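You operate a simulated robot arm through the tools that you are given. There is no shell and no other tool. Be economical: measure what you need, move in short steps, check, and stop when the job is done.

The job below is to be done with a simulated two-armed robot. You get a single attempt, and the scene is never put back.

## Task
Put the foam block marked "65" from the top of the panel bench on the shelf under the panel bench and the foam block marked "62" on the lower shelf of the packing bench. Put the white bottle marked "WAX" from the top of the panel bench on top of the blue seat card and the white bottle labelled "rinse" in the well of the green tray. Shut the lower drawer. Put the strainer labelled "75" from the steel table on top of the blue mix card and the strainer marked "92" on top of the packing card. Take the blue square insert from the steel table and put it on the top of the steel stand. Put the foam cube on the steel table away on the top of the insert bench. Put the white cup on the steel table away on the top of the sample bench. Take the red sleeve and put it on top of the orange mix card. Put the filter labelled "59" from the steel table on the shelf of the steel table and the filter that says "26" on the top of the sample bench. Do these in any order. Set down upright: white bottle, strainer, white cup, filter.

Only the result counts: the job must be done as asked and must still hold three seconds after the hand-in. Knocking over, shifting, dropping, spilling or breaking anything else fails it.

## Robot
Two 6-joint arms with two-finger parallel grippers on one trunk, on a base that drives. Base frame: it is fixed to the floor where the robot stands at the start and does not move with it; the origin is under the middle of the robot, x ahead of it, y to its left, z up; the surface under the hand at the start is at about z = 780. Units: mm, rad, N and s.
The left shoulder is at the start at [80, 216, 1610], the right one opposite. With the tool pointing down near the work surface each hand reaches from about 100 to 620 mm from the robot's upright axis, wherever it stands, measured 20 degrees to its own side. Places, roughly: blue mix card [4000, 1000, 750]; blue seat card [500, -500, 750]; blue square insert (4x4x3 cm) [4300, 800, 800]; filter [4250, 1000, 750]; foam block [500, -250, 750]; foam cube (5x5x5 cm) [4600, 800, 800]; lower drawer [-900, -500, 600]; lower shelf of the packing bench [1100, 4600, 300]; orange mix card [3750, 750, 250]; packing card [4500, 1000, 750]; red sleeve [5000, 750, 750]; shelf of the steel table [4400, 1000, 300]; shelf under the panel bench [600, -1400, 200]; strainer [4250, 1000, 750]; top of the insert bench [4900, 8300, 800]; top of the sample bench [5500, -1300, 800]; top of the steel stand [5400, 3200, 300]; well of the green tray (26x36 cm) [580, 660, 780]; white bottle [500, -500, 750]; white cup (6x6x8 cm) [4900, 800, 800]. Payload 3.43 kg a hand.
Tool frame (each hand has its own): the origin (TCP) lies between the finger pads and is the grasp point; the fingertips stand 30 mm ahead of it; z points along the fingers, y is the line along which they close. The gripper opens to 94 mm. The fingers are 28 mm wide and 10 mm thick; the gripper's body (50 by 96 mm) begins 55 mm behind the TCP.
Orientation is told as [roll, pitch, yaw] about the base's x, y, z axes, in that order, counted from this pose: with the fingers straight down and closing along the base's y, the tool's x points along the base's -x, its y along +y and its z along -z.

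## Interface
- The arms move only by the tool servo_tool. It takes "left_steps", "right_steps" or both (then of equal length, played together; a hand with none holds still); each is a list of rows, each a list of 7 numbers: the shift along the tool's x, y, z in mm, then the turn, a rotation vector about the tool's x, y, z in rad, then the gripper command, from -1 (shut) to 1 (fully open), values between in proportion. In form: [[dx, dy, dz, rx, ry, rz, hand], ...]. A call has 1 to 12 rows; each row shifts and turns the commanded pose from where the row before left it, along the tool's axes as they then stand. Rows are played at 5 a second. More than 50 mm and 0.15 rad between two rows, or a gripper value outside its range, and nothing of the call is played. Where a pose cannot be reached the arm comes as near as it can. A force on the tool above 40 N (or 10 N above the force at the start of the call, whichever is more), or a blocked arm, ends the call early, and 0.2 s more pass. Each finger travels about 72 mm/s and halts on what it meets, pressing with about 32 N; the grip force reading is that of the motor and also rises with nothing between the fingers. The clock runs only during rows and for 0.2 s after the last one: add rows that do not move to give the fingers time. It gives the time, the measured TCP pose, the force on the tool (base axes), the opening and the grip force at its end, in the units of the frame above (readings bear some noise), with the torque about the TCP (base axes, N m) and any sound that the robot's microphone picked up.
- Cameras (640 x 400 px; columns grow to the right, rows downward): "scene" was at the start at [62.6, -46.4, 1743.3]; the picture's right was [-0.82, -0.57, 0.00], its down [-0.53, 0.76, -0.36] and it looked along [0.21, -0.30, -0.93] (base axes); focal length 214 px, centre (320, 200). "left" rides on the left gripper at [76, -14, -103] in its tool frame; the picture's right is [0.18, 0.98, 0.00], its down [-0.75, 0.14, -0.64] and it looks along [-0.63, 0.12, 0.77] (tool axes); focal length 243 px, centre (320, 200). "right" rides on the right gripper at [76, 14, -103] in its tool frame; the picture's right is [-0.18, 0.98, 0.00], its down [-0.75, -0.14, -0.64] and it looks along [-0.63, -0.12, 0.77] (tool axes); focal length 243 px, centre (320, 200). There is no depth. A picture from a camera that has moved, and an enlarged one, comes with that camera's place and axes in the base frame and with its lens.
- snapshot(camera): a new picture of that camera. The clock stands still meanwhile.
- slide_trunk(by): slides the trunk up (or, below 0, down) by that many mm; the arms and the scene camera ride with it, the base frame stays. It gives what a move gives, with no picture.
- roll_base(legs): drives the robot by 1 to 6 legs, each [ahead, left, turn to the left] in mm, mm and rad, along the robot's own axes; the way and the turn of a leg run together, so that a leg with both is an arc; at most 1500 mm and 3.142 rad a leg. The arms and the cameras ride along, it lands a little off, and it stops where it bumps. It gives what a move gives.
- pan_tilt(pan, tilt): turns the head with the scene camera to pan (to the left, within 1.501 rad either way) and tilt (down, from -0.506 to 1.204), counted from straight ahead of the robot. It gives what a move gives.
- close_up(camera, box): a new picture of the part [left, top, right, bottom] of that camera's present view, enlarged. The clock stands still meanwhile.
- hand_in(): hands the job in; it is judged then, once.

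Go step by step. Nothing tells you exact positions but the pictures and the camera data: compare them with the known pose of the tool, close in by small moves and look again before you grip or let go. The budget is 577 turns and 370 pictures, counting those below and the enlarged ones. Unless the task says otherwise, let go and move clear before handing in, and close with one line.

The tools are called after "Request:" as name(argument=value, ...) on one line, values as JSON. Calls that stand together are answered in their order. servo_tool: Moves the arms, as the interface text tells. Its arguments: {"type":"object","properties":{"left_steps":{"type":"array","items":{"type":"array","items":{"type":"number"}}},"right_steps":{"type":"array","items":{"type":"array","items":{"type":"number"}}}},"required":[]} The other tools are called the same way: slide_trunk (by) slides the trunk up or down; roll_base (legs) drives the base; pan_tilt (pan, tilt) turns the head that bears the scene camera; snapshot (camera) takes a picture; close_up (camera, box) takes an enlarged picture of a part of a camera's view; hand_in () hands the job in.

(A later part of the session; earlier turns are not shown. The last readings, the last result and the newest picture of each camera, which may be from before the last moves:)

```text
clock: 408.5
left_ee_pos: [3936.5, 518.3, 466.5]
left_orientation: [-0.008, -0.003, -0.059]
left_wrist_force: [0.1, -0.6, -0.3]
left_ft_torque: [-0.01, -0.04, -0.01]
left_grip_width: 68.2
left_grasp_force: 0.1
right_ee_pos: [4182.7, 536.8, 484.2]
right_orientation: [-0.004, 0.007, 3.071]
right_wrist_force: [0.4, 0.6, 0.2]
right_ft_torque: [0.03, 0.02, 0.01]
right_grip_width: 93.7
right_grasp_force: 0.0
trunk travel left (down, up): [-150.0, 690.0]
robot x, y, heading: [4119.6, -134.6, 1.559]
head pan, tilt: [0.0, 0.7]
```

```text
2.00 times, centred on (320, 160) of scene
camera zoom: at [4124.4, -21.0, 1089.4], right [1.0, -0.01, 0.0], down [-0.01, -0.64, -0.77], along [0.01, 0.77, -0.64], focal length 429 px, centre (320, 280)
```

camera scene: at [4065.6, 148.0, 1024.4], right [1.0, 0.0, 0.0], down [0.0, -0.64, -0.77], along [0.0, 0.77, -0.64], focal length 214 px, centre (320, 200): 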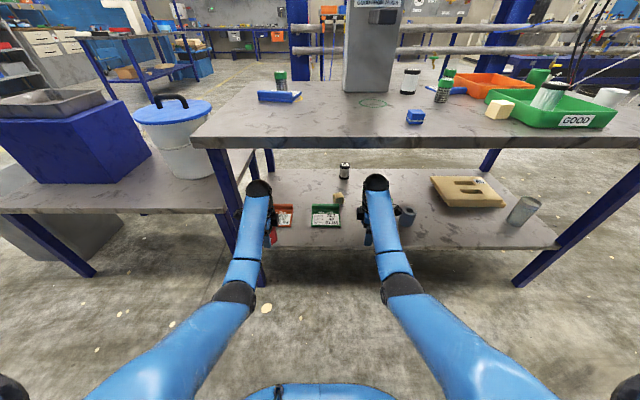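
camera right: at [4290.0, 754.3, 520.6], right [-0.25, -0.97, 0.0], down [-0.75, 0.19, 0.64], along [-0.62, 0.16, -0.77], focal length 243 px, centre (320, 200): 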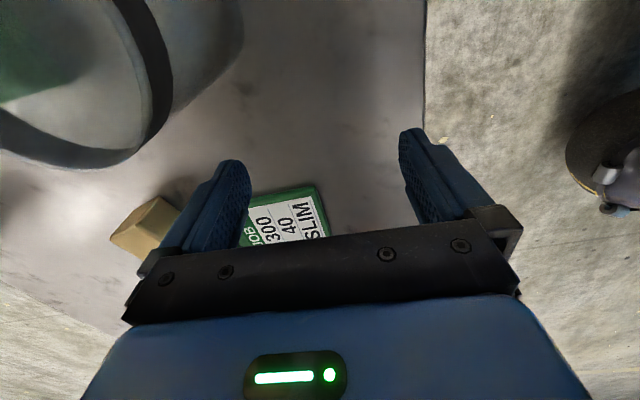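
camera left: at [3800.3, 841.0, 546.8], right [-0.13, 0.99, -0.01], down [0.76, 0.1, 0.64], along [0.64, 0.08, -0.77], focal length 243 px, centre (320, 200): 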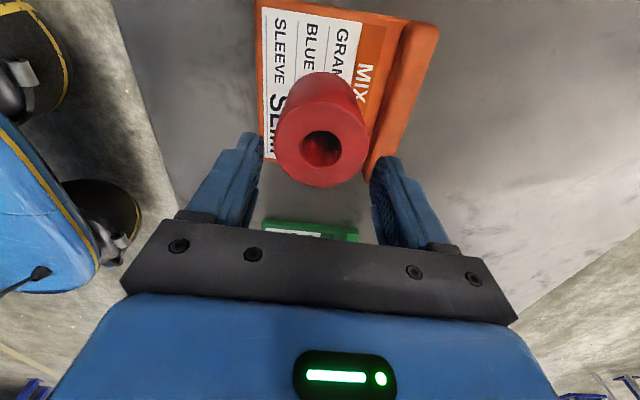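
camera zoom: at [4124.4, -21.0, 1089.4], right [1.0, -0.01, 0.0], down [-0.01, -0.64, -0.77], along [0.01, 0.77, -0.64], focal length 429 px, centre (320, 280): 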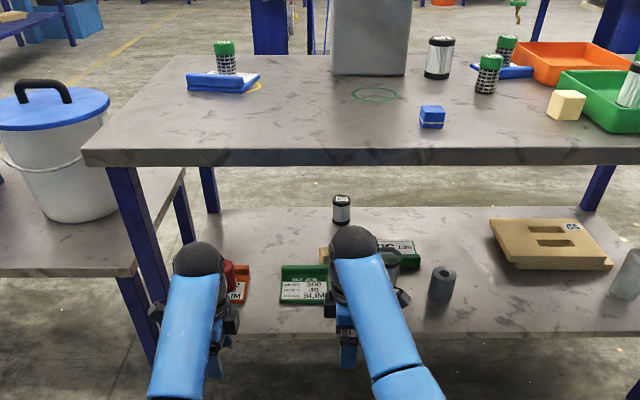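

All set there. Raise the trunk and strafe east to the white cup and filter 26.

Request:
slide_trunk(by=400)

Request:
slide_trunk(by=150)

Request:
roll_base(legs=[[0, -745, 0.012]])

Request:
pan_tilt(pan=0, tilt=0.8)

Request:
snapshot(camera="scene")

```text
clock: 412.4
left_ee_pos: [3936.3, 517.6, 864.0]
left_orientation: [-0.008, -0.005, -0.059]
left_wrist_force: [0.0, 0.3, 0.7]
left_ft_torque: [0.0, -0.02, 0.0]
left_grip_width: 68.2
left_grasp_force: 0.0
right_ee_pos: [4183.3, 537.0, 882.2]
right_orientation: [-0.004, 0.005, 3.073]
right_wrist_force: [-0.4, 0.1, -0.1]
right_ft_torque: [0.0, 0.01, 0.01]
right_grip_width: 94.0
right_grasp_force: 0.1
trunk travel left (down, up): [-550.0, 290.0]
robot x, y, heading: [4124.2, -140.5, 1.56]
head pan, tilt: [0.0, 0.7]
```

```text
clock: 414.1
left_ee_pos: [3936.3, 518.2, 1013.5]
left_orientation: [-0.008, -0.003, -0.06]
left_wrist_force: [0.4, -0.3, 0.0]
left_ft_torque: [0.01, 0.0, 0.02]
left_grip_width: 68.4
left_grasp_force: 0.1
right_ee_pos: [4183.2, 536.7, 1032.7]
right_orientation: [-0.003, 0.006, 3.072]
right_wrist_force: [-0.8, -0.7, -0.4]
right_ft_torque: [0.02, 0.01, -0.01]
right_grip_width: 93.9
right_grasp_force: 0.0
trunk travel left (down, up): [-700.0, 140.0]
robot x, y, heading: [4127.1, -134.3, 1.564]
head pan, tilt: [0.0, 0.7]
```

```text
clock: 418.2
left_ee_pos: [4676.4, 515.0, 1012.8]
left_orientation: [-0.007, -0.005, -0.047]
left_wrist_force: [-0.3, 0.2, 0.5]
left_ft_torque: [0.03, -0.01, -0.01]
left_grip_width: 68.2
left_grasp_force: 0.1
right_ee_pos: [4923.1, 535.1, 1032.6]
right_orientation: [-0.004, 0.006, 3.084]
right_wrist_force: [0.6, 0.6, -0.2]
right_ft_torque: [0.03, -0.05, -0.01]
right_grip_width: 94.0
right_grasp_force: 0.1
trunk travel left (down, up): [-700.0, 140.0]
robot x, y, heading: [4871.5, -135.4, 1.571]
head pan, tilt: [0.0, 0.7]
```

```text
clock: 418.8
left_ee_pos: [4677.5, 513.6, 1013.9]
left_orientation: [-0.006, -0.004, -0.047]
left_wrist_force: [-0.3, -0.2, 0.0]
left_ft_torque: [0.02, 0.02, 0.01]
left_grip_width: 68.3
left_grasp_force: 0.0
right_ee_pos: [4923.4, 535.6, 1032.9]
right_orientation: [-0.002, 0.006, 3.084]
right_wrist_force: [0.3, 0.7, -0.7]
right_ft_torque: [0.0, 0.0, -0.01]
right_grip_width: 93.9
right_grasp_force: 0.1
trunk travel left (down, up): [-700.0, 140.0]
robot x, y, heading: [4868.5, -139.8, 1.577]
head pan, tilt: [0.0, 0.799]
```

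```text
217 pictures are left
camera scene: at [4871.6, -26.4, 1631.0], right [1.0, 0.0, 0.0], down [0.0, -0.72, -0.7], along [0.0, 0.7, -0.72], focal length 214 px, centre (320, 200)
```

scene: 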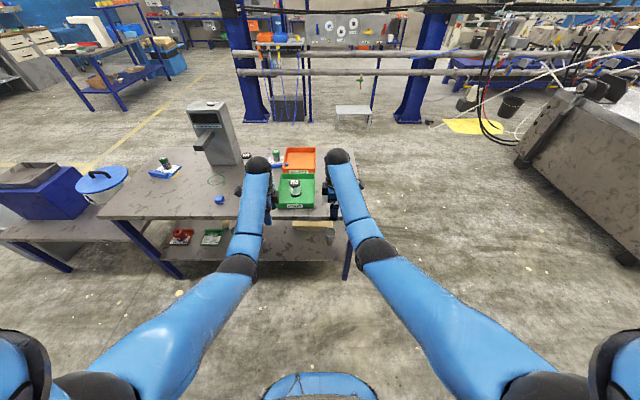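

Request:
roll_base(legs=[[310, 0, -0.005]])

Request:
snapshot(camera="left")

Request:
snapshot(camera="right")

```text
clock: 420.9
left_ee_pos: [4685.0, 819.4, 1015.6]
left_orientation: [-0.005, -0.003, -0.057]
left_wrist_force: [-0.1, -0.9, 0.5]
left_ft_torque: [0.05, -0.02, 0.01]
left_grip_width: 68.0
left_grasp_force: 0.0
right_ee_pos: [4932.3, 836.2, 1034.2]
right_orientation: [-0.006, 0.005, 3.073]
right_wrist_force: [-0.4, -0.3, 0.3]
right_ft_torque: [0.04, 0.05, 0.0]
right_grip_width: 94.1
right_grasp_force: 0.0
trunk travel left (down, up): [-700.0, 140.0]
robot x, y, heading: [4871.4, 165.6, 1.56]
head pan, tilt: [0.0, 0.799]
```

```text
216 pictures are left
camera left: at [4608.4, 809.1, 1118.6], right [-0.13, 0.99, -0.01], down [0.76, 0.1, 0.64], along [0.64, 0.08, -0.76], focal length 243 px, centre (320, 200)
```

left: 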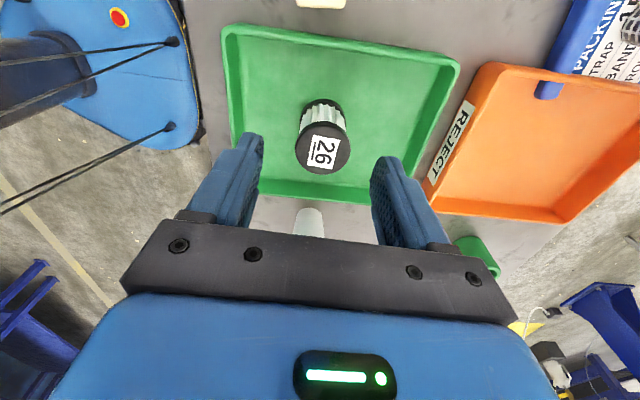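

```text
215 pictures are left
camera right: at [5007.1, 816.5, 1137.9], right [-0.25, -0.97, -0.01], down [-0.75, 0.19, 0.64], along [-0.62, 0.17, -0.77], focal length 243 px, centre (320, 200)
```

right: 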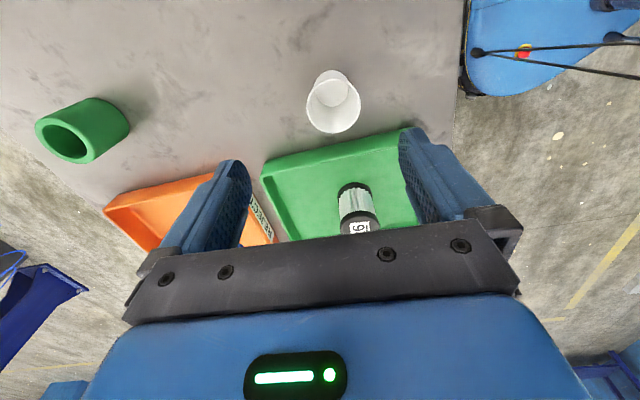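

Filter 26 at (4735,827), cup at (4916,828). Align and descend partway with both.

Request:
servo_tool(left_steps=[[-25, 5.4, 0, 0, 0, 0, 1], [-24.5, 5.4, 0, 0, 0, 0, 1], [0, 0, 40, 0, 0, 0, 1], [0, 0, 40, 0, 0, 0, 1], [0, 0, 20, 0, 0, 0, 1]], right_steps=[[-15.4, 9.1, 0, 0, 0, 0, 1], [0, 0, 20, 0, 0, 0, 1], [0, 0, 40, 0, 0, 0, 1], [0, 0, 40, 0, 0, 0, 1], [0, 0, 20, 0, 0, 0, 1]])

Request:
snapshot(camera="left")

Request:
snapshot(camera="right")

```text
clock: 422.1
left_ee_pos: [4734.0, 828.9, 913.0]
left_orientation: [-0.007, -0.005, -0.059]
left_wrist_force: [-0.1, 0.5, 0.1]
left_ft_torque: [0.02, 0.02, -0.03]
left_grip_width: 94.2
left_grasp_force: 0.0
right_ee_pos: [4916.8, 830.4, 913.6]
right_orientation: [-0.004, 0.003, 3.074]
right_wrist_force: [0.0, -0.4, -0.1]
right_ft_torque: [0.04, -0.02, 0.01]
right_grip_width: 93.9
right_grasp_force: 0.1
trunk travel left (down, up): [-700.0, 140.0]
robot x, y, heading: [4876.6, 167.0, 1.564]
head pan, tilt: [0.0, 0.799]
```

```text
214 pictures are left
camera left: at [4656.2, 819.1, 1016.0], right [-0.13, 0.99, -0.01], down [0.76, 0.1, 0.64], along [0.64, 0.08, -0.77], focal length 243 px, centre (320, 200)
```

left: 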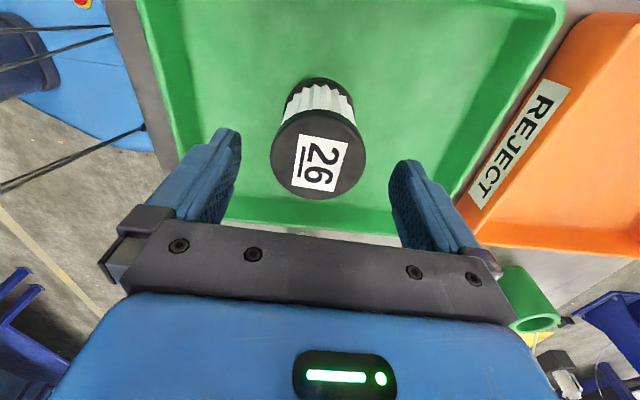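

```text
213 pictures are left
camera right: at [4991.6, 810.8, 1017.9], right [-0.25, -0.97, -0.01], down [-0.75, 0.19, 0.64], along [-0.62, 0.16, -0.77], focal length 243 px, centre (320, 200)
```

right: 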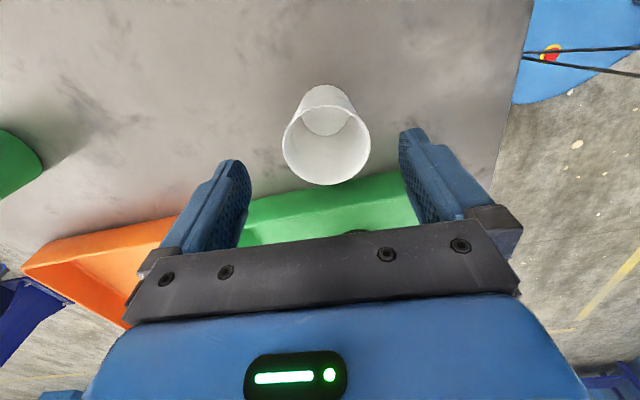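

Both centred. Descend fully and grip.

Request:
servo_tool(left_steps=[[3, -1, 40, 0, 0, 0, 1], [0, 0, 30, 0, 0, 0, 1], [0, 0, 0, 0, 0, 0, 1], [0, 0, 0, 0, 0, 0, -1], [0, 0, 0, 0, 0, 0, -1], [0, 0, 0, 0, 0, 0, -1]], right_steps=[[0, 5, 40, 0, 0, 0, 1], [0, 0, 40, 0, 0, 0, 1], [0, 0, 4, 0, 0, 0, 1], [0, 0, 0, 0, 0, 0, -1], [0, 0, 0, 0, 0, 0, -1], [0, 0, 0, 0, 0, 0, -1]])

Request:
snapshot(camera="right")

```text
clock: 423.5
left_ee_pos: [4729.6, 826.3, 843.3]
left_orientation: [-0.005, -0.004, -0.059]
left_wrist_force: [0.8, -0.4, 1.5]
left_ft_torque: [0.07, -0.03, 0.01]
left_grip_width: 61.7
left_grasp_force: 32.2
right_ee_pos: [4917.9, 820.1, 832.1]
right_orientation: [-0.004, 0.005, 3.074]
right_wrist_force: [0.9, -0.5, 6.3]
right_ft_torque: [0.22, -0.13, -0.09]
right_grip_width: 80.6
right_grasp_force: 31.8
right hand out of reach, approached as far as the arm can: row 2
trunk travel left (down, up): [-700.0, 140.0]
robot x, y, heading: [4875.3, 168.2, 1.559]
head pan, tilt: [0.0, 0.799]
```

```text
212 pictures are left
camera right: at [4993.1, 798.9, 937.6], right [-0.25, -0.97, -0.01], down [-0.75, 0.19, 0.64], along [-0.62, 0.17, -0.77], focal length 243 px, centre (320, 200)
```

right: 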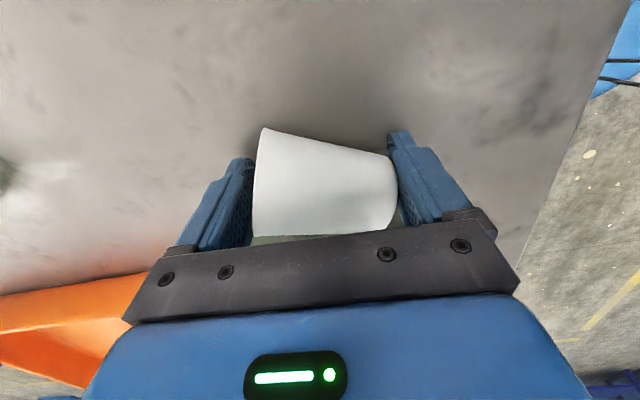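

Filter 26 is gripped, but the cup tipped onto its side and is pinched end to end. I'll lift the filter, let go of the cup gently, and re-grip it across its diameter so that I can turn it upright.

Request:
servo_tool(left_steps=[[0, 0, -40, 0, 0, 0, -1], [0, 0, -40, 0, 0, 0, -1], [0, 0, -40, 0, 0, 0, -1], [0, 0, 0, 0, 0, 0, -1], [0, 0, 0, 0, 0, 0, -1], [0, 0, 0, 0, 0, 0, -1]], right_steps=[[0, 0, 0, 0, 0, 0, 0.8], [0, 0, 0, 0, 0, 0, 1], [0, 0, 0, 0, 0, 0, 1], [0, 0, -35, 0, 0, 0, 1], [0, 0, -40, 0, 0, 0, 1], [0, 0, -40, 0, 0, 0, 1]])

Request:
snapshot(camera="right")

Request:
snapshot(camera="left")

```text
clock: 424.9
left_ee_pos: [4727.4, 827.3, 965.6]
left_orientation: [-0.007, -0.004, -0.058]
left_wrist_force: [-0.2, 0.1, -0.3]
left_ft_torque: [0.04, 0.03, 0.03]
left_grip_width: 61.7
left_grasp_force: 32.0
right_ee_pos: [4903.6, 857.7, 931.4]
right_orientation: [0.0, 0.006, 3.072]
right_wrist_force: [-0.5, 0.3, 0.7]
right_ft_torque: [0.01, -0.01, -0.01]
right_grip_width: 94.3
right_grasp_force: 0.1
right hand out of reach, approached as far as the arm can: row 4, 5, 6
trunk travel left (down, up): [-700.0, 140.0]
robot x, y, heading: [4872.9, 165.3, 1.564]
head pan, tilt: [0.0, 0.799]
```

```text
211 pictures are left
camera right: at [4979.3, 838.4, 1034.2], right [-0.25, -0.97, 0.0], down [-0.75, 0.19, 0.64], along [-0.62, 0.16, -0.77], focal length 243 px, centre (320, 200)
```

right: 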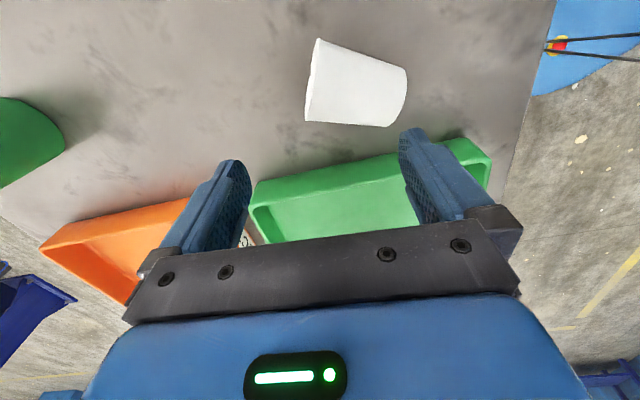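

```text
210 pictures are left
camera left: at [4650.7, 816.3, 1069.6], right [-0.13, 0.99, -0.01], down [0.76, 0.1, 0.64], along [0.64, 0.08, -0.77], focal length 243 px, centre (320, 200)
```

left: 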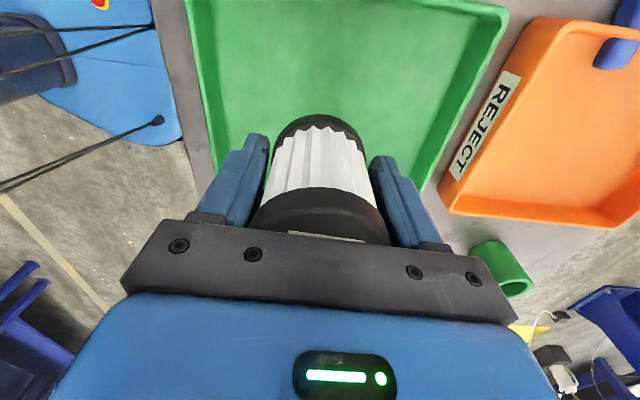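

The cup lies with its rim toward +y (axis ≈69°), centre (4918,824). Shift the base 150 mm west so the right hand works on its own side, then yaw the gripper across the cup.

Request:
roll_base(legs=[[0, 150, 0.006]])

Request:
servo_tool(right_steps=[[41, 0, -10, 0, 0, 0, 1], [41, 0, -10, 0, 0, 0, 1], [41, 0, -10, 0, 0, 0, 1], [41, 0, 0, 0, 0, 0, 1], [0, 0, 0, 0, 0, -0.145, 1], [0, 0, 0, 0, 0, -0.145, 1], [0, 0, 0, 0, 0, -0.145, 1], [0, 0, 0, 0, 0, -0.145, 1], [0, 0, 0, 0, 0, -0.145, 1], [0, 0, 0, 0, 0, -0.145, 1], [0, 0, 0, 0, 0, -0.145, 1], [0, 0, 0, 0, 0, -0.145, 1]])

Request:
snapshot(camera="right")

```text
clock: 426.3
left_ee_pos: [4572.9, 825.7, 966.1]
left_orientation: [-0.007, -0.003, -0.046]
left_wrist_force: [-0.2, -0.1, -0.5]
left_ft_torque: [-0.01, 0.05, -0.01]
left_grip_width: 61.8
left_grasp_force: 32.0
right_ee_pos: [4748.2, 858.8, 930.4]
right_orientation: [-0.003, 0.003, 3.086]
right_wrist_force: [0.3, 0.1, -0.6]
right_ft_torque: [0.0, 0.03, -0.02]
right_grip_width: 94.0
right_grasp_force: 0.0
trunk travel left (down, up): [-700.0, 140.0]
robot x, y, heading: [4725.9, 164.5, 1.577]
head pan, tilt: [0.0, 0.799]
```

```text
clock: 428.9
left_ee_pos: [4570.1, 823.8, 965.3]
left_orientation: [-0.007, -0.001, -0.047]
left_wrist_force: [-0.3, -0.5, -1.3]
left_ft_torque: [-0.03, -0.02, 0.0]
left_grip_width: 61.3
left_grasp_force: 31.6
right_ee_pos: [4902.5, 892.2, 946.7]
right_orientation: [0.007, 0.001, -2.034]
right_wrist_force: [0.2, -0.9, -0.5]
right_ft_torque: [-0.03, 0.03, -0.03]
right_grip_width: 93.8
right_grasp_force: 0.1
right hand out of reach, approached as far as the arm can: row 1, 2, 3, 4
trunk travel left (down, up): [-700.0, 140.0]
robot x, y, heading: [4719.6, 167.1, 1.575]
head pan, tilt: [0.0, 0.799]
```

```text
209 pictures are left
camera right: at [4948.4, 954.6, 1049.4], right [0.8, -0.6, 0.01], down [-0.47, -0.61, 0.64], along [-0.38, -0.51, -0.77], focal length 243 px, centre (320, 200)
```

right: 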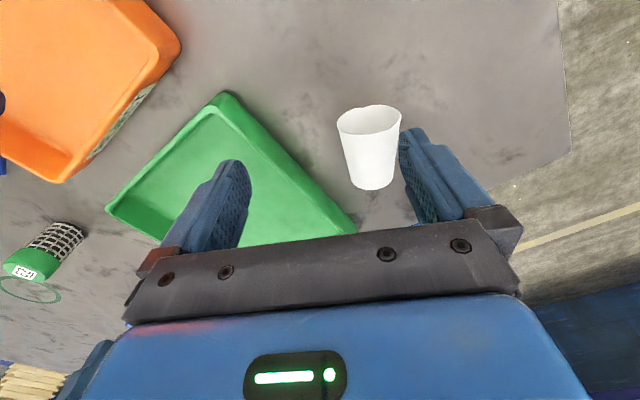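

Yaw is right for the cup. Move over it and check.

Request:
servo_tool(right_steps=[[-28, 22, 0, 0, 0, 0, 0.7], [-28, 22, 0, 0, 0, 0, 0.7], [0, 0, 40, 0, 0, 0, 0.7]])

Request:
snapshot(camera="right")

```text
clock: 429.7
left_ee_pos: [4571.1, 824.3, 965.6]
left_orientation: [-0.011, -0.002, -0.047]
left_wrist_force: [-0.8, -0.6, -0.2]
left_ft_torque: [0.0, 0.01, -0.01]
left_grip_width: 61.4
left_grasp_force: 31.8
right_ee_pos: [4914.5, 874.8, 887.6]
right_orientation: [0.004, 0.005, -2.038]
right_wrist_force: [0.1, 0.9, 0.2]
right_ft_torque: [-0.01, -0.02, -0.02]
right_grip_width: 79.5
right_grasp_force: 0.0
right hand out of reach, approached as far as the arm can: row 1, 2, 3
trunk travel left (down, up): [-700.0, 140.0]
robot x, y, heading: [4724.8, 167.3, 1.575]
head pan, tilt: [0.0, 0.799]
```

```text
208 pictures are left
camera right: at [4961.2, 936.0, 992.0], right [0.79, -0.61, 0.0], down [-0.47, -0.61, 0.64], along [-0.39, -0.51, -0.77], focal length 243 px, centre (320, 200)
```

right: 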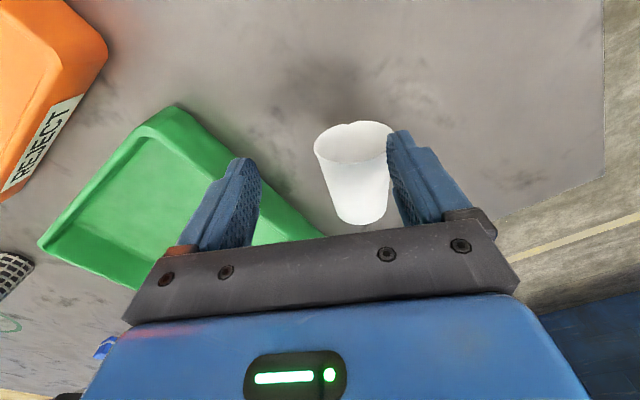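

The hand can't come closer to the body in this yaw; roll the base back 54 mm instead.

Request:
roll_base(legs=[[-54, 0, 0]])

Request:
snapshot(camera="right")

```text
clock: 430.6
left_ee_pos: [4570.0, 779.7, 960.6]
left_orientation: [-0.015, -0.005, -0.05]
left_wrist_force: [0.0, 0.5, -2.5]
left_ft_torque: [-0.05, -0.03, -0.04]
left_grip_width: 61.6
left_grasp_force: 32.2
right_ee_pos: [4915.6, 829.1, 881.8]
right_orientation: [0.007, -0.004, -2.039]
right_wrist_force: [0.6, 0.9, -0.2]
right_ft_torque: [-0.06, 0.02, 0.02]
right_grip_width: 79.7
right_grasp_force: 0.1
trunk travel left (down, up): [-700.0, 140.0]
robot x, y, heading: [4719.9, 111.8, 1.571]
head pan, tilt: [0.0, 0.799]
```

```text
207 pictures are left
camera right: at [4962.5, 890.7, 985.3], right [0.79, -0.61, 0.01], down [-0.47, -0.6, 0.64], along [-0.39, -0.51, -0.77], focal length 243 px, centre (320, 200)
```

right: 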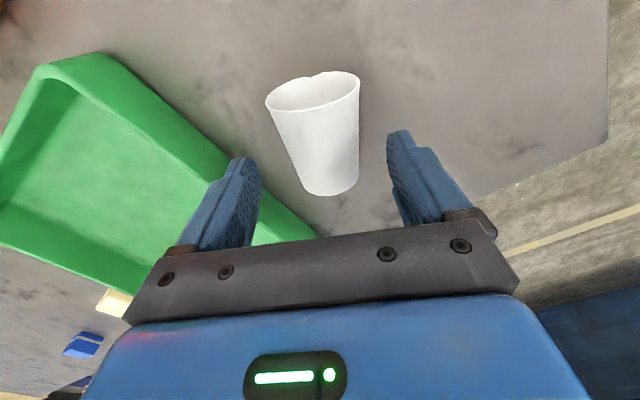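

Cup is centred and aligned between the fingers. Descend and grip.

Request:
servo_tool(right_steps=[[-3, 0, 30, 0, 0, 0, 0.7], [0, 0, 30, 0, 0, 0, 0.7], [0, 0, 0, 0, 0, 0, 0.7]])

Request:
snapshot(camera="right")

```text
clock: 431.4
left_ee_pos: [4572.0, 772.5, 966.7]
left_orientation: [-0.006, -0.004, -0.048]
left_wrist_force: [1.0, 0.5, -0.2]
left_ft_torque: [-0.01, 0.05, 0.0]
left_grip_width: 61.6
left_grasp_force: 31.8
right_ee_pos: [4915.3, 798.8, 842.0]
right_orientation: [0.005, 0.007, -2.041]
right_wrist_force: [-1.0, -0.3, 0.9]
right_ft_torque: [0.0, -0.01, 0.01]
right_grip_width: 79.9
right_grasp_force: 0.1
right hand out of reach, approached as far as the arm can: row 1, 2
trunk travel left (down, up): [-700.0, 140.0]
robot x, y, heading: [4721.5, 115.4, 1.568]
head pan, tilt: [0.0, 0.799]
```

```text
206 pictures are left
camera right: at [4963.1, 859.9, 944.3], right [0.79, -0.61, 0.0], down [-0.47, -0.61, 0.64], along [-0.39, -0.51, -0.77], focal length 243 px, centre (320, 200)
```

right: 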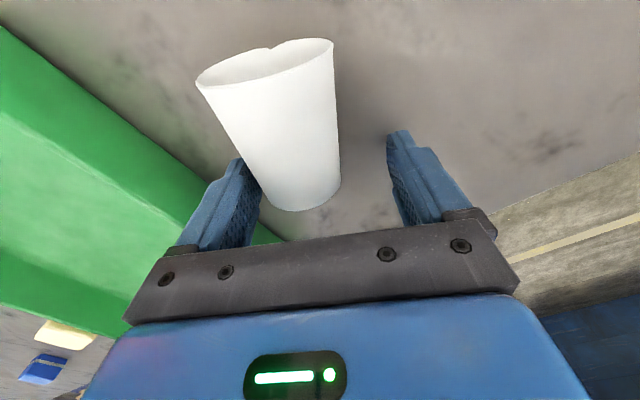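

The arm drifts at its limit; use the base and trunk instead: roll forward 24 mm, then lower the trunk 22 mm.

Request:
roll_base(legs=[[24, 0, 0]])

Request:
snapshot(camera="right")

```text
clock: 432.2
left_ee_pos: [4572.4, 790.5, 970.8]
left_orientation: [-0.002, -0.003, -0.049]
left_wrist_force: [-0.3, -0.1, 0.2]
left_ft_torque: [0.05, -0.01, -0.02]
left_grip_width: 61.5
left_grasp_force: 32.1
right_ee_pos: [4916.0, 818.2, 844.9]
right_orientation: [0.002, 0.011, -2.038]
right_wrist_force: [0.0, -0.8, 0.5]
right_ft_torque: [0.01, 0.02, -0.06]
right_grip_width: 79.8
right_grasp_force: 0.1
trunk travel left (down, up): [-700.0, 140.0]
robot x, y, heading: [4722.5, 137.9, 1.574]
head pan, tilt: [0.0, 0.799]
```

```text
205 pictures are left
camera right: at [4962.9, 877.7, 948.8], right [0.79, -0.61, 0.0], down [-0.47, -0.61, 0.63], along [-0.39, -0.5, -0.77], focal length 243 px, centre (320, 200)
```

right: 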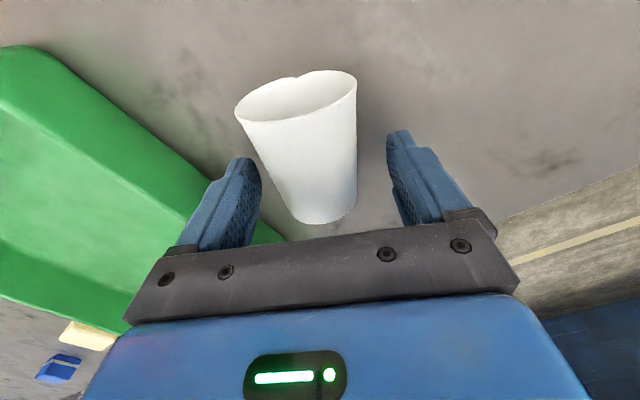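

Good enough. Lower the trunk 24 mm and close.

Request:
slide_trunk(by=-24)

Request:
servo_tool(right_steps=[[0, 0, 0, 0, 0, 0, 0.3], [0, 0, 0, 0, 0, 0, -1], [0, 0, 0, 0, 0, 0, -1], [0, 0, 0, 0, 0, 0, -1]])

Request:
snapshot(camera="right")

```text
clock: 432.7
left_ee_pos: [4571.1, 795.2, 954.6]
left_orientation: [-0.007, -0.003, -0.05]
left_wrist_force: [-0.3, 0.3, -0.6]
left_ft_torque: [0.03, -0.02, 0.03]
left_grip_width: 61.7
left_grasp_force: 32.5
right_ee_pos: [4913.3, 821.4, 830.7]
right_orientation: [0.005, 0.0, -2.039]
right_wrist_force: [-0.1, -0.1, -0.8]
right_ft_torque: [0.01, 0.0, 0.01]
right_grip_width: 79.8
right_grasp_force: 0.1
trunk travel left (down, up): [-688.0, 152.0]
robot x, y, heading: [4721.5, 139.7, 1.574]
head pan, tilt: [0.0, 0.799]
stopped: the force on the tool passed its limit at 124 N (the readings are from after the stop); the commanded pose is now the measured one
```

```text
clock: 433.7
left_ee_pos: [4571.8, 797.1, 954.1]
left_orientation: [-0.008, -0.004, -0.048]
left_wrist_force: [0.6, -0.3, -2.2]
left_ft_torque: [0.01, 0.03, 0.0]
left_grip_width: 61.5
left_grasp_force: 32.5
right_ee_pos: [4915.1, 822.6, 830.4]
right_orientation: [0.004, -0.001, -2.039]
right_wrist_force: [0.1, 0.5, 0.9]
right_ft_torque: [0.0, -0.02, 0.01]
right_grip_width: 52.6
right_grasp_force: 31.6
trunk travel left (down, up): [-688.0, 152.0]
robot x, y, heading: [4721.1, 137.1, 1.575]
head pan, tilt: [0.0, 0.799]
```

```text
204 pictures are left
camera right: at [4961.8, 884.0, 934.3], right [0.79, -0.61, 0.0], down [-0.47, -0.61, 0.64], along [-0.39, -0.51, -0.77], focal length 243 px, centre (320, 200)
```

right: 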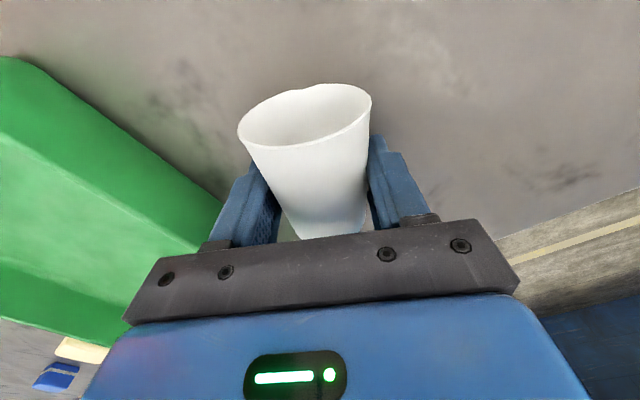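

Cup gripped across its diameter (52.6 mm). Raise the trunk, back away, and then turn the cup upright.

Request:
slide_trunk(by=120)

Request:
roll_base(legs=[[-420, 0, 0]])

Request:
servo_tool(right_steps=[[0, 0, 0, 0, 0.14, 0, -1], [0, 0, 0, 0, 0.14, 0, -1], [0, 0, 0, 0, 0.14, 0, -1], [0, 0, 0, 0, 0.14, 0, -1], [0, 0, 0, 0, 0.14, 0, -1], [0, 0, 0, 0, 0.14, 0, -1]])

Request:
snapshot(camera="scene")

```text
clock: 435.2
left_ee_pos: [4571.3, 795.7, 1075.0]
left_orientation: [-0.011, -0.004, -0.047]
left_wrist_force: [-0.7, 0.0, -1.7]
left_ft_torque: [0.02, 0.0, 0.0]
left_grip_width: 61.5
left_grasp_force: 31.6
right_ee_pos: [4915.6, 823.1, 950.9]
right_orientation: [0.003, -0.002, -2.038]
right_wrist_force: [0.5, -0.2, -0.4]
right_ft_torque: [-0.01, -0.02, -0.02]
right_grip_width: 52.9
right_grasp_force: 31.9
trunk travel left (down, up): [-808.0, 32.0]
robot x, y, heading: [4722.4, 139.8, 1.574]
head pan, tilt: [0.0, 0.799]
```

```text
clock: 437.8
left_ee_pos: [4576.6, 386.7, 1072.1]
left_orientation: [-0.008, -0.003, -0.06]
left_wrist_force: [-0.7, 0.0, -1.3]
left_ft_torque: [-0.02, -0.01, 0.0]
left_grip_width: 61.3
left_grasp_force: 32.1
right_ee_pos: [4920.7, 409.1, 949.7]
right_orientation: [0.006, -0.004, -2.048]
right_wrist_force: [-0.5, 0.3, -0.6]
right_ft_torque: [-0.01, 0.0, 0.0]
right_grip_width: 52.5
right_grasp_force: 31.3
trunk travel left (down, up): [-808.0, 32.0]
robot x, y, heading: [4715.6, -272.7, 1.566]
head pan, tilt: [0.0, 0.799]
```

```text
clock: 439.1
left_ee_pos: [4577.4, 384.8, 1074.7]
left_orientation: [-0.009, -0.003, -0.059]
left_wrist_force: [0.8, 0.2, -1.1]
left_ft_torque: [0.03, 0.01, -0.02]
left_grip_width: 61.6
left_grasp_force: 32.0
right_ee_pos: [4913.8, 463.0, 915.2]
right_orientation: [0.005, 0.839, -2.046]
right_wrist_force: [0.0, 0.4, -0.1]
right_ft_torque: [0.02, 0.0, -0.03]
right_grip_width: 52.7
right_grasp_force: 31.6
right hand out of reach, approached as far as the arm can: row 1, 2, 3, 4, 5
trunk travel left (down, up): [-808.0, 32.0]
robot x, y, heading: [4721.8, -274.5, 1.557]
head pan, tilt: [0.0, 0.799]
```

```text
203 pictures are left
camera scene: at [4722.2, -163.8, 1739.1], right [1.0, -0.01, 0.0], down [-0.01, -0.72, -0.7], along [0.01, 0.7, -0.72], focal length 214 px, centre (320, 200)
```

scene: 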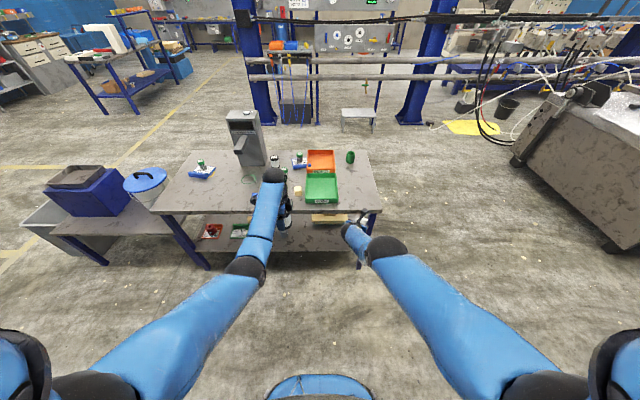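

Halfway upright. Continue the rotation.

Request:
servo_tool(right_steps=[[0, 0, 0, 0, 0.146, 0, -1], [0, 0, 0, 0, 0.146, 0, -1], [0, 0, 0, 0, 0.146, 0, -1], [0, 0, 0, 0, 0.146, 0, -1], [0, 0, 0, 0, 0.146, 0, -1]])

Request:
close_up(camera="scene", box=[260, 150, 420, 270])

Request:
snapshot(camera="right")

```text
clock: 440.4
left_ee_pos: [4577.3, 384.1, 1074.2]
left_orientation: [-0.007, -0.004, -0.059]
left_wrist_force: [0.0, 0.6, -1.0]
left_ft_torque: [0.0, 0.04, -0.02]
left_grip_width: 61.5
left_grasp_force: 32.7
right_ee_pos: [4903.3, 425.3, 970.7]
right_orientation: [1.963, 1.57, -0.086]
right_wrist_force: [-0.5, 0.2, 0.6]
right_ft_torque: [-0.02, -0.03, 0.01]
right_grip_width: 52.5
right_grasp_force: 31.8
right hand out of reach, approached as far as the arm can: row 2, 3, 4, 5
trunk travel left (down, up): [-808.0, 32.0]
robot x, y, heading: [4723.7, -272.8, 1.563]
head pan, tilt: [0.0, 0.799]
```

```text
3.33 times, centred on (340, 210) of scene
camera zoom: at [4723.1, -164.6, 1739.2], right [1.0, -0.01, 0.0], down [-0.01, -0.72, -0.7], along [0.01, 0.7, -0.72], focal length 715 px, centre (253, 167)
```

zoom: 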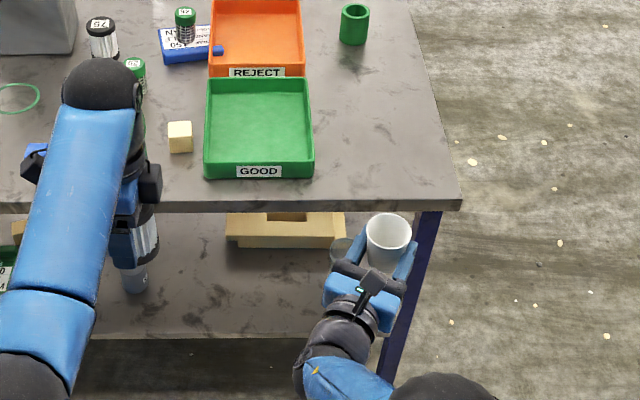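

```text
201 pictures are left
camera right: at [4869.5, 325.4, 1047.3], right [0.87, -0.45, -0.18], down [-0.42, -0.51, -0.75], along [0.25, 0.74, -0.63], focal length 243 px, centre (320, 200)
```

right: 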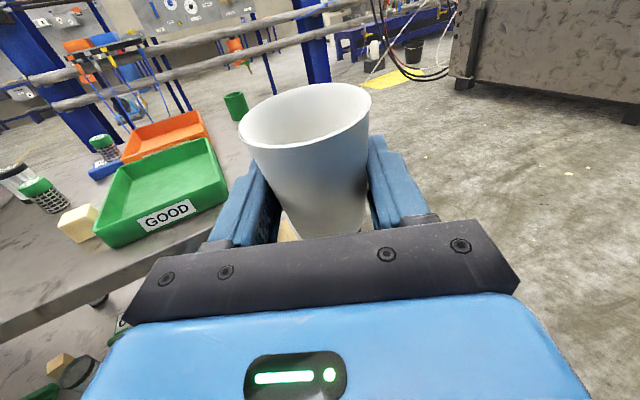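

The cup is upright in the right hand, filter 26 upright in the left. Turn round to face the sample bench to the south.

Request:
roll_base(legs=[[100, 0, 0], [0, 0, 3.1], [0, 0, 0.045]])

Request:
pan_tilt(pan=0.4, tilt=0.5)

Request:
snapshot(camera="scene")

```text
clock: 449.1
left_ee_pos: [4850.3, -840.4, 1074.2]
left_orientation: [-0.009, -0.002, 3.062]
left_wrist_force: [-0.3, -0.5, -1.7]
left_ft_torque: [0.02, 0.0, -0.02]
left_grip_width: 61.1
left_grasp_force: 32.1
right_ee_pos: [4522.8, -872.9, 969.0]
right_orientation: [0.771, 1.568, 1.841]
right_wrist_force: [0.4, 0.3, -0.5]
right_ft_torque: [0.0, 0.01, 0.02]
right_grip_width: 52.5
right_grasp_force: 32.4
trunk travel left (down, up): [-808.0, 32.0]
robot x, y, heading: [4722.6, -177.7, -1.605]
head pan, tilt: [0.0, 0.799]
```

```text
clock: 449.9
left_ee_pos: [4852.6, -841.4, 1074.3]
left_orientation: [-0.009, -0.005, 3.06]
left_wrist_force: [0.5, 0.6, -1.3]
left_ft_torque: [-0.02, 0.0, 0.02]
left_grip_width: 61.2
left_grasp_force: 31.9
right_ee_pos: [4523.7, -873.4, 969.9]
right_orientation: [1.034, 1.568, 2.102]
right_wrist_force: [0.1, -0.4, -1.7]
right_ft_torque: [0.01, -0.01, 0.01]
right_grip_width: 52.4
right_grasp_force: 32.5
trunk travel left (down, up): [-808.0, 32.0]
robot x, y, heading: [4723.7, -178.3, -1.605]
head pan, tilt: [0.4, 0.499]
```

```text
200 pictures are left
camera scene: at [4753.7, -294.8, 1765.0], right [-0.93, -0.36, 0.0], down [-0.17, 0.45, -0.88], along [0.32, -0.82, -0.48], focal length 214 px, centre (320, 200)
```

scene: 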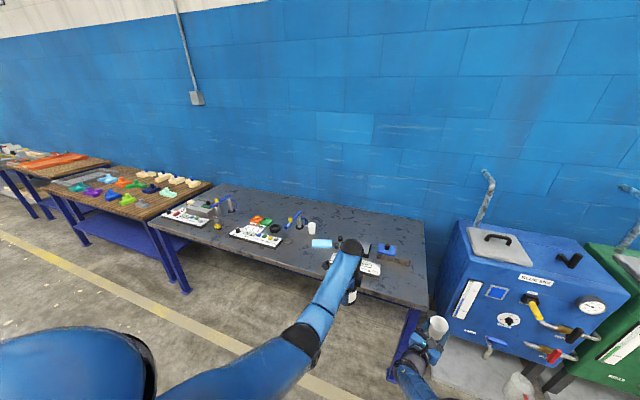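

Request:
close_up(camera="scene", box=[140, 170, 440, 320])

```text
2.13 times, centred on (290, 245) of scene
camera zoom: at [4753.7, -294.8, 1765.0], right [-0.93, -0.36, 0.0], down [-0.17, 0.45, -0.88], along [0.32, -0.82, -0.48], focal length 458 px, centre (384, 104)
```

zoom: 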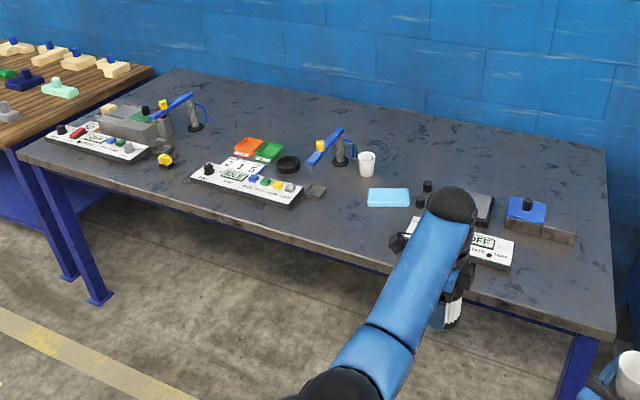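

The bench front edge is at y≈-1090, with a free strip around x 5000–5400. First lower the trunk (in front of the bench), raising the hands by servo to keep reach.

Request:
roll_base(legs=[[0, 560, 0.035]])

Request:
slide_trunk(by=-250)

Request:
servo_tool(left_steps=[[0, 0, -40, 0, 0, 0, -1], [0, 0, -40, 0, 0, 0, -1], [0, 0, -40, 0, 0, 0, -1], [0, 0, 0, 0, 0, 0, -1]], right_steps=[[40, 0, 0, 0, 0, 0, -1], [40, 0, 0, 0, 0, 0, -1], [40, 0, 0, 0, 0, 0, -1], [40, 0, 0, 0, 0, 0, -1]])

Request:
pan_tilt(pan=0, tilt=0.7)

Request:
snapshot(camera="scene")

```text
clock: 453.1
left_ee_pos: [5433.0, -837.0, 1075.2]
left_orientation: [-0.01, -0.003, 3.108]
left_wrist_force: [0.4, -0.2, -0.5]
left_ft_torque: [-0.03, -0.01, -0.03]
left_grip_width: 61.1
left_grasp_force: 31.7
right_ee_pos: [5108.0, -885.5, 969.5]
right_orientation: [0.611, 1.568, 1.731]
right_wrist_force: [0.7, 0.1, -0.7]
right_ft_torque: [-0.01, 0.03, 0.01]
right_grip_width: 52.4
right_grasp_force: 32.4
trunk travel left (down, up): [-808.0, 32.0]
robot x, y, heading: [5275.3, -182.5, -1.552]
head pan, tilt: [0.4, 0.499]
```

```text
clock: 455.7
left_ee_pos: [5435.9, -837.9, 824.3]
left_orientation: [-0.007, -0.004, 3.108]
left_wrist_force: [0.4, 0.4, -1.2]
left_ft_torque: [0.02, -0.01, 0.01]
left_grip_width: 60.9
left_grasp_force: 31.8
right_ee_pos: [5108.8, -886.0, 718.6]
right_orientation: [1.108, 1.567, 2.23]
right_wrist_force: [0.4, 0.6, -1.2]
right_ft_torque: [0.0, 0.01, -0.01]
right_grip_width: 52.6
right_grasp_force: 31.8
trunk travel left (down, up): [-558.0, 282.0]
robot x, y, heading: [5275.0, -181.6, -1.556]
head pan, tilt: [0.4, 0.499]
```

```text
clock: 456.7
left_ee_pos: [5430.2, -864.0, 923.3]
left_orientation: [-0.008, -0.001, 3.109]
left_wrist_force: [-0.5, -0.1, -1.3]
left_ft_torque: [-0.01, 0.01, -0.06]
left_grip_width: 61.0
left_grasp_force: 32.0
left hand out of reach, approached as far as the arm can: row 2, 3
right_ee_pos: [5133.7, -960.8, 806.6]
right_orientation: [1.48, 1.566, 2.596]
right_wrist_force: [-0.2, 0.2, -0.5]
right_ft_torque: [0.01, 0.01, -0.01]
right_grip_width: 52.5
right_grasp_force: 32.1
right hand out of reach, approached as far as the arm can: row 1, 2, 3, 4
trunk travel left (down, up): [-558.0, 282.0]
robot x, y, heading: [5272.9, -181.2, -1.554]
head pan, tilt: [0.4, 0.499]
```

```text
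clock: 457.6
left_ee_pos: [5430.7, -864.3, 923.5]
left_orientation: [-0.009, -0.003, 3.109]
left_wrist_force: [0.5, 0.4, -0.4]
left_ft_torque: [0.0, -0.01, 0.03]
left_grip_width: 60.9
left_grasp_force: 31.4
right_ee_pos: [5132.2, -962.2, 806.9]
right_orientation: [1.462, 1.566, 2.578]
right_wrist_force: [0.1, -0.4, -0.3]
right_ft_torque: [0.04, 0.01, 0.0]
right_grip_width: 52.6
right_grasp_force: 31.6
trunk travel left (down, up): [-558.0, 282.0]
robot x, y, heading: [5274.7, -182.3, -1.553]
head pan, tilt: [0.0, 0.7]
```

```text
198 pictures are left
camera scene: at [5275.9, -298.5, 1497.4], right [-1.0, -0.02, 0.0], down [-0.01, 0.64, -0.76], along [0.01, -0.76, -0.64], focal length 214 px, centre (320, 200)
```

scene: 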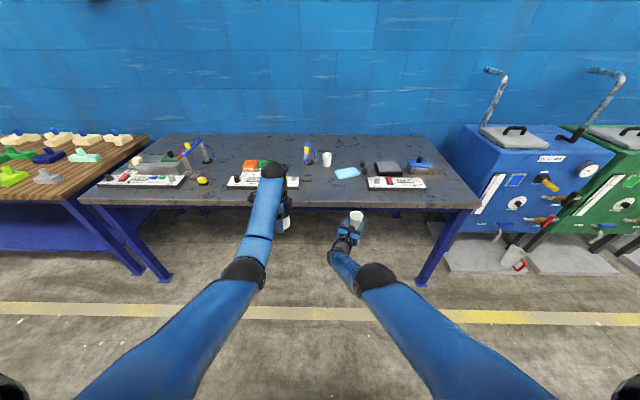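

Raise the trunk 80 mm (cup bottom above bench) and roll forward 180 mm.

Request:
slide_trunk(by=80)

Request:
roll_base(legs=[[185, 0, -0.015]])

Request:
snapshot(camera="right")

Request:
close_up(camera="scene", box=[200, 120, 440, 260])

```text
clock: 458.8
left_ee_pos: [5431.0, -864.4, 1002.8]
left_orientation: [-0.009, -0.005, 3.11]
left_wrist_force: [-0.2, 0.1, -2.9]
left_ft_torque: [-0.02, 0.0, 0.01]
left_grip_width: 60.8
left_grasp_force: 31.9
right_ee_pos: [5131.8, -962.1, 887.0]
right_orientation: [1.45, 1.569, 2.569]
right_wrist_force: [-0.3, -0.1, -0.5]
right_ft_torque: [0.02, 0.02, 0.02]
right_grip_width: 52.5
right_grasp_force: 32.1
trunk travel left (down, up): [-638.0, 202.0]
robot x, y, heading: [5275.9, -182.7, -1.553]
head pan, tilt: [0.0, 0.7]
```

```text
clock: 460.3
left_ee_pos: [5424.3, -1050.6, 1005.3]
left_orientation: [-0.005, -0.004, 3.094]
left_wrist_force: [-0.4, -0.6, -0.9]
left_ft_torque: [-0.02, 0.01, 0.0]
left_grip_width: 61.0
left_grasp_force: 32.3
right_ee_pos: [5124.4, -1144.1, 889.5]
right_orientation: [2.37, 1.565, -2.807]
right_wrist_force: [-0.3, 0.7, 0.3]
right_ft_torque: [0.01, -0.06, 0.02]
right_grip_width: 52.6
right_grasp_force: 32.1
trunk travel left (down, up): [-638.0, 202.0]
robot x, y, heading: [5277.0, -363.9, -1.57]
head pan, tilt: [0.0, 0.7]
```

```text
197 pictures are left
camera right: at [5158.4, -1047.6, 966.1], right [-0.88, 0.44, -0.18], down [0.41, 0.51, -0.76], along [-0.24, -0.74, -0.63], focal length 243 px, centre (320, 200)
```

right: 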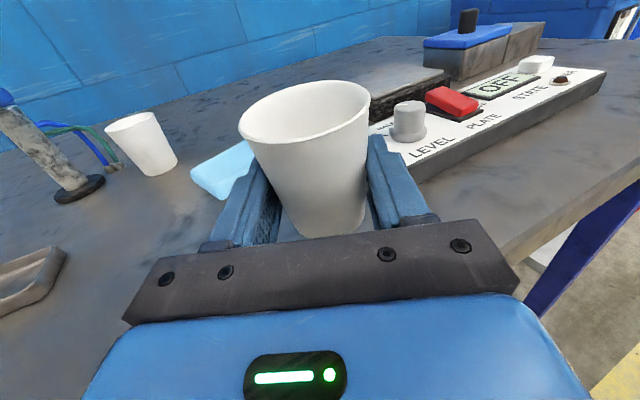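

```text
2.67 times, centred on (320, 190) of scene
camera zoom: at [5276.5, -481.5, 1577.8], right [-1.0, 0.0, 0.0], down [0.0, 0.64, -0.77], along [0.0, -0.77, -0.64], focal length 572 px, centre (320, 227)
```

zoom: 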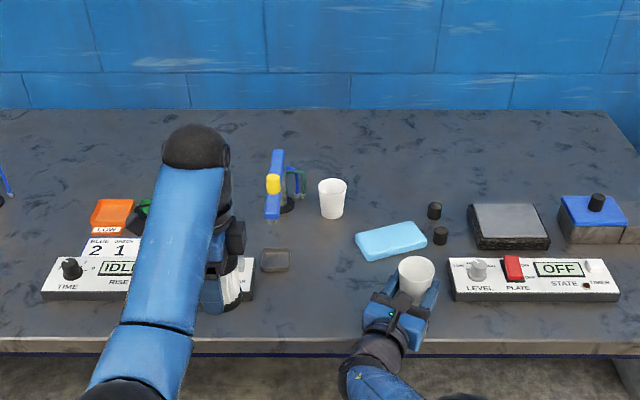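

The cup spot is clear. Lower with the trunk.

Request:
slide_trunk(by=-42)

Request:
snapshot(camera="right")

Request:
close_up(camera="scene", box=[310, 180, 410, 250])

```text
clock: 461.0
left_ee_pos: [5422.5, -1049.7, 968.5]
left_orientation: [-0.007, -0.004, 3.095]
left_wrist_force: [-0.4, -1.8, -0.9]
left_ft_torque: [0.0, 0.05, 0.01]
left_grip_width: 60.7
left_grasp_force: 31.7
right_ee_pos: [5124.5, -1151.2, 868.2]
right_orientation: [-2.719, 1.538, -1.62]
right_wrist_force: [1.4, 18.2, 27.6]
right_ft_torque: [2.53, -1.44, 0.83]
right_grip_width: 52.4
right_grasp_force: 32.7
trunk travel left (down, up): [-602.0, 238.0]
robot x, y, heading: [5274.9, -368.4, -1.564]
head pan, tilt: [0.0, 0.7]
stopped: the force on the tool passed its limit at 48 N (the readings are from after the stop); the commanded pose is now the measured one
```

```text
195 pictures are left
camera right: at [5159.3, -1051.6, 942.1], right [-0.88, 0.44, -0.2], down [0.42, 0.48, -0.77], along [-0.24, -0.76, -0.61], focal length 243 px, centre (320, 200)
```

right: 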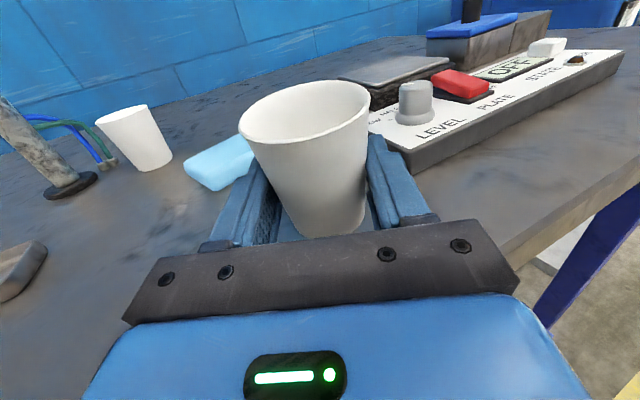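

```text
5.71 times, centred on (360, 215) of scene
camera zoom: at [5276.6, -480.4, 1541.3], right [-1.0, 0.0, 0.0], down [0.0, 0.64, -0.77], along [0.0, -0.77, -0.64], focal length 1226 px, centre (91, 114)
```

zoom: 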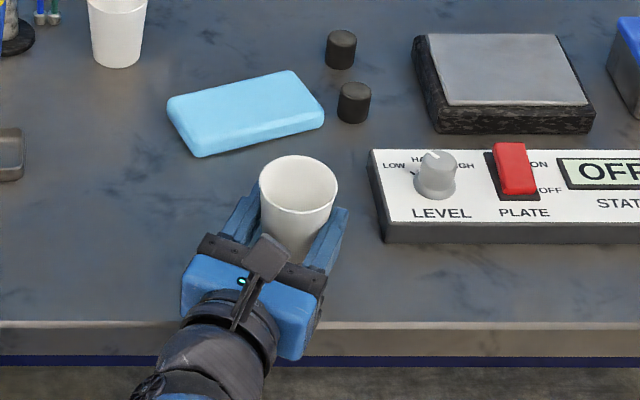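

Request:
close_up(camera="right", box=[240, 160, 400, 260])

Request:
snapshot(camera="left")

```text
4.00 times, centred on (320, 210) of right
camera zoom: at [5159.3, -1051.6, 942.1], right [-0.88, 0.44, -0.2], down [0.42, 0.48, -0.77], along [-0.24, -0.76, -0.61], focal length 970 px, centre (320, 160)
```

zoom: 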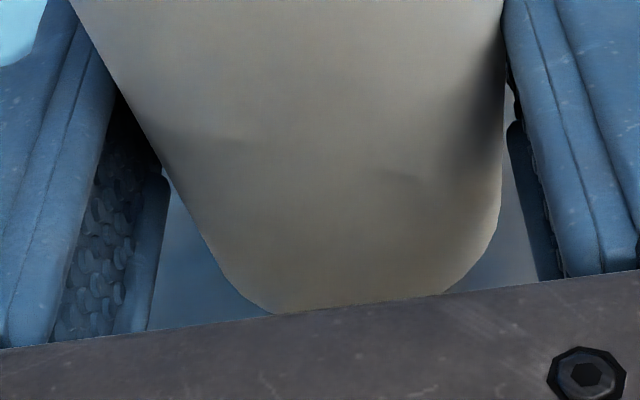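

```text
192 pictures are left
camera left: at [5500.5, -1040.4, 1071.4], right [0.14, -0.99, -0.01], down [-0.76, -0.11, 0.64], along [-0.64, -0.08, -0.77], focal length 243 px, centre (320, 200)
```

left: 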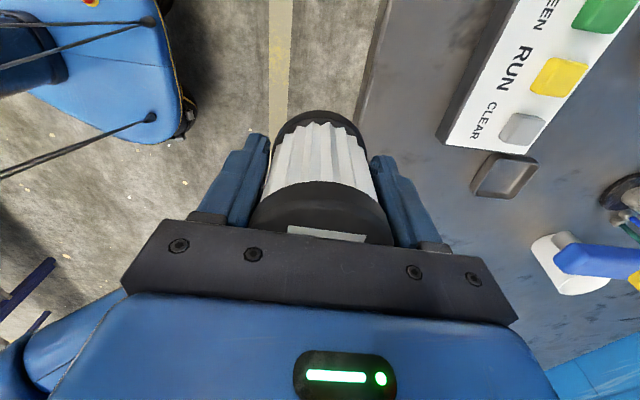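

The bench is actually at z≈828, so the cup bottom is touching. Relieve slightly and check force.

Request:
slide_trunk(by=3)

```text
clock: 461.5
left_ee_pos: [5424.4, -1051.3, 971.2]
left_orientation: [-0.007, -0.004, 3.095]
left_wrist_force: [0.1, -0.5, -0.7]
left_ft_torque: [0.03, 0.02, -0.02]
left_grip_width: 60.9
left_grasp_force: 32.2
right_ee_pos: [5125.2, -1152.6, 867.0]
right_orientation: [-2.726, 1.545, -1.626]
right_wrist_force: [1.7, -0.5, 14.1]
right_ft_torque: [0.89, -0.79, -0.12]
right_grip_width: 52.6
right_grasp_force: 32.3
trunk travel left (down, up): [-605.0, 235.0]
robot x, y, heading: [5271.8, -368.2, -1.569]
head pan, tilt: [0.0, 0.7]
```

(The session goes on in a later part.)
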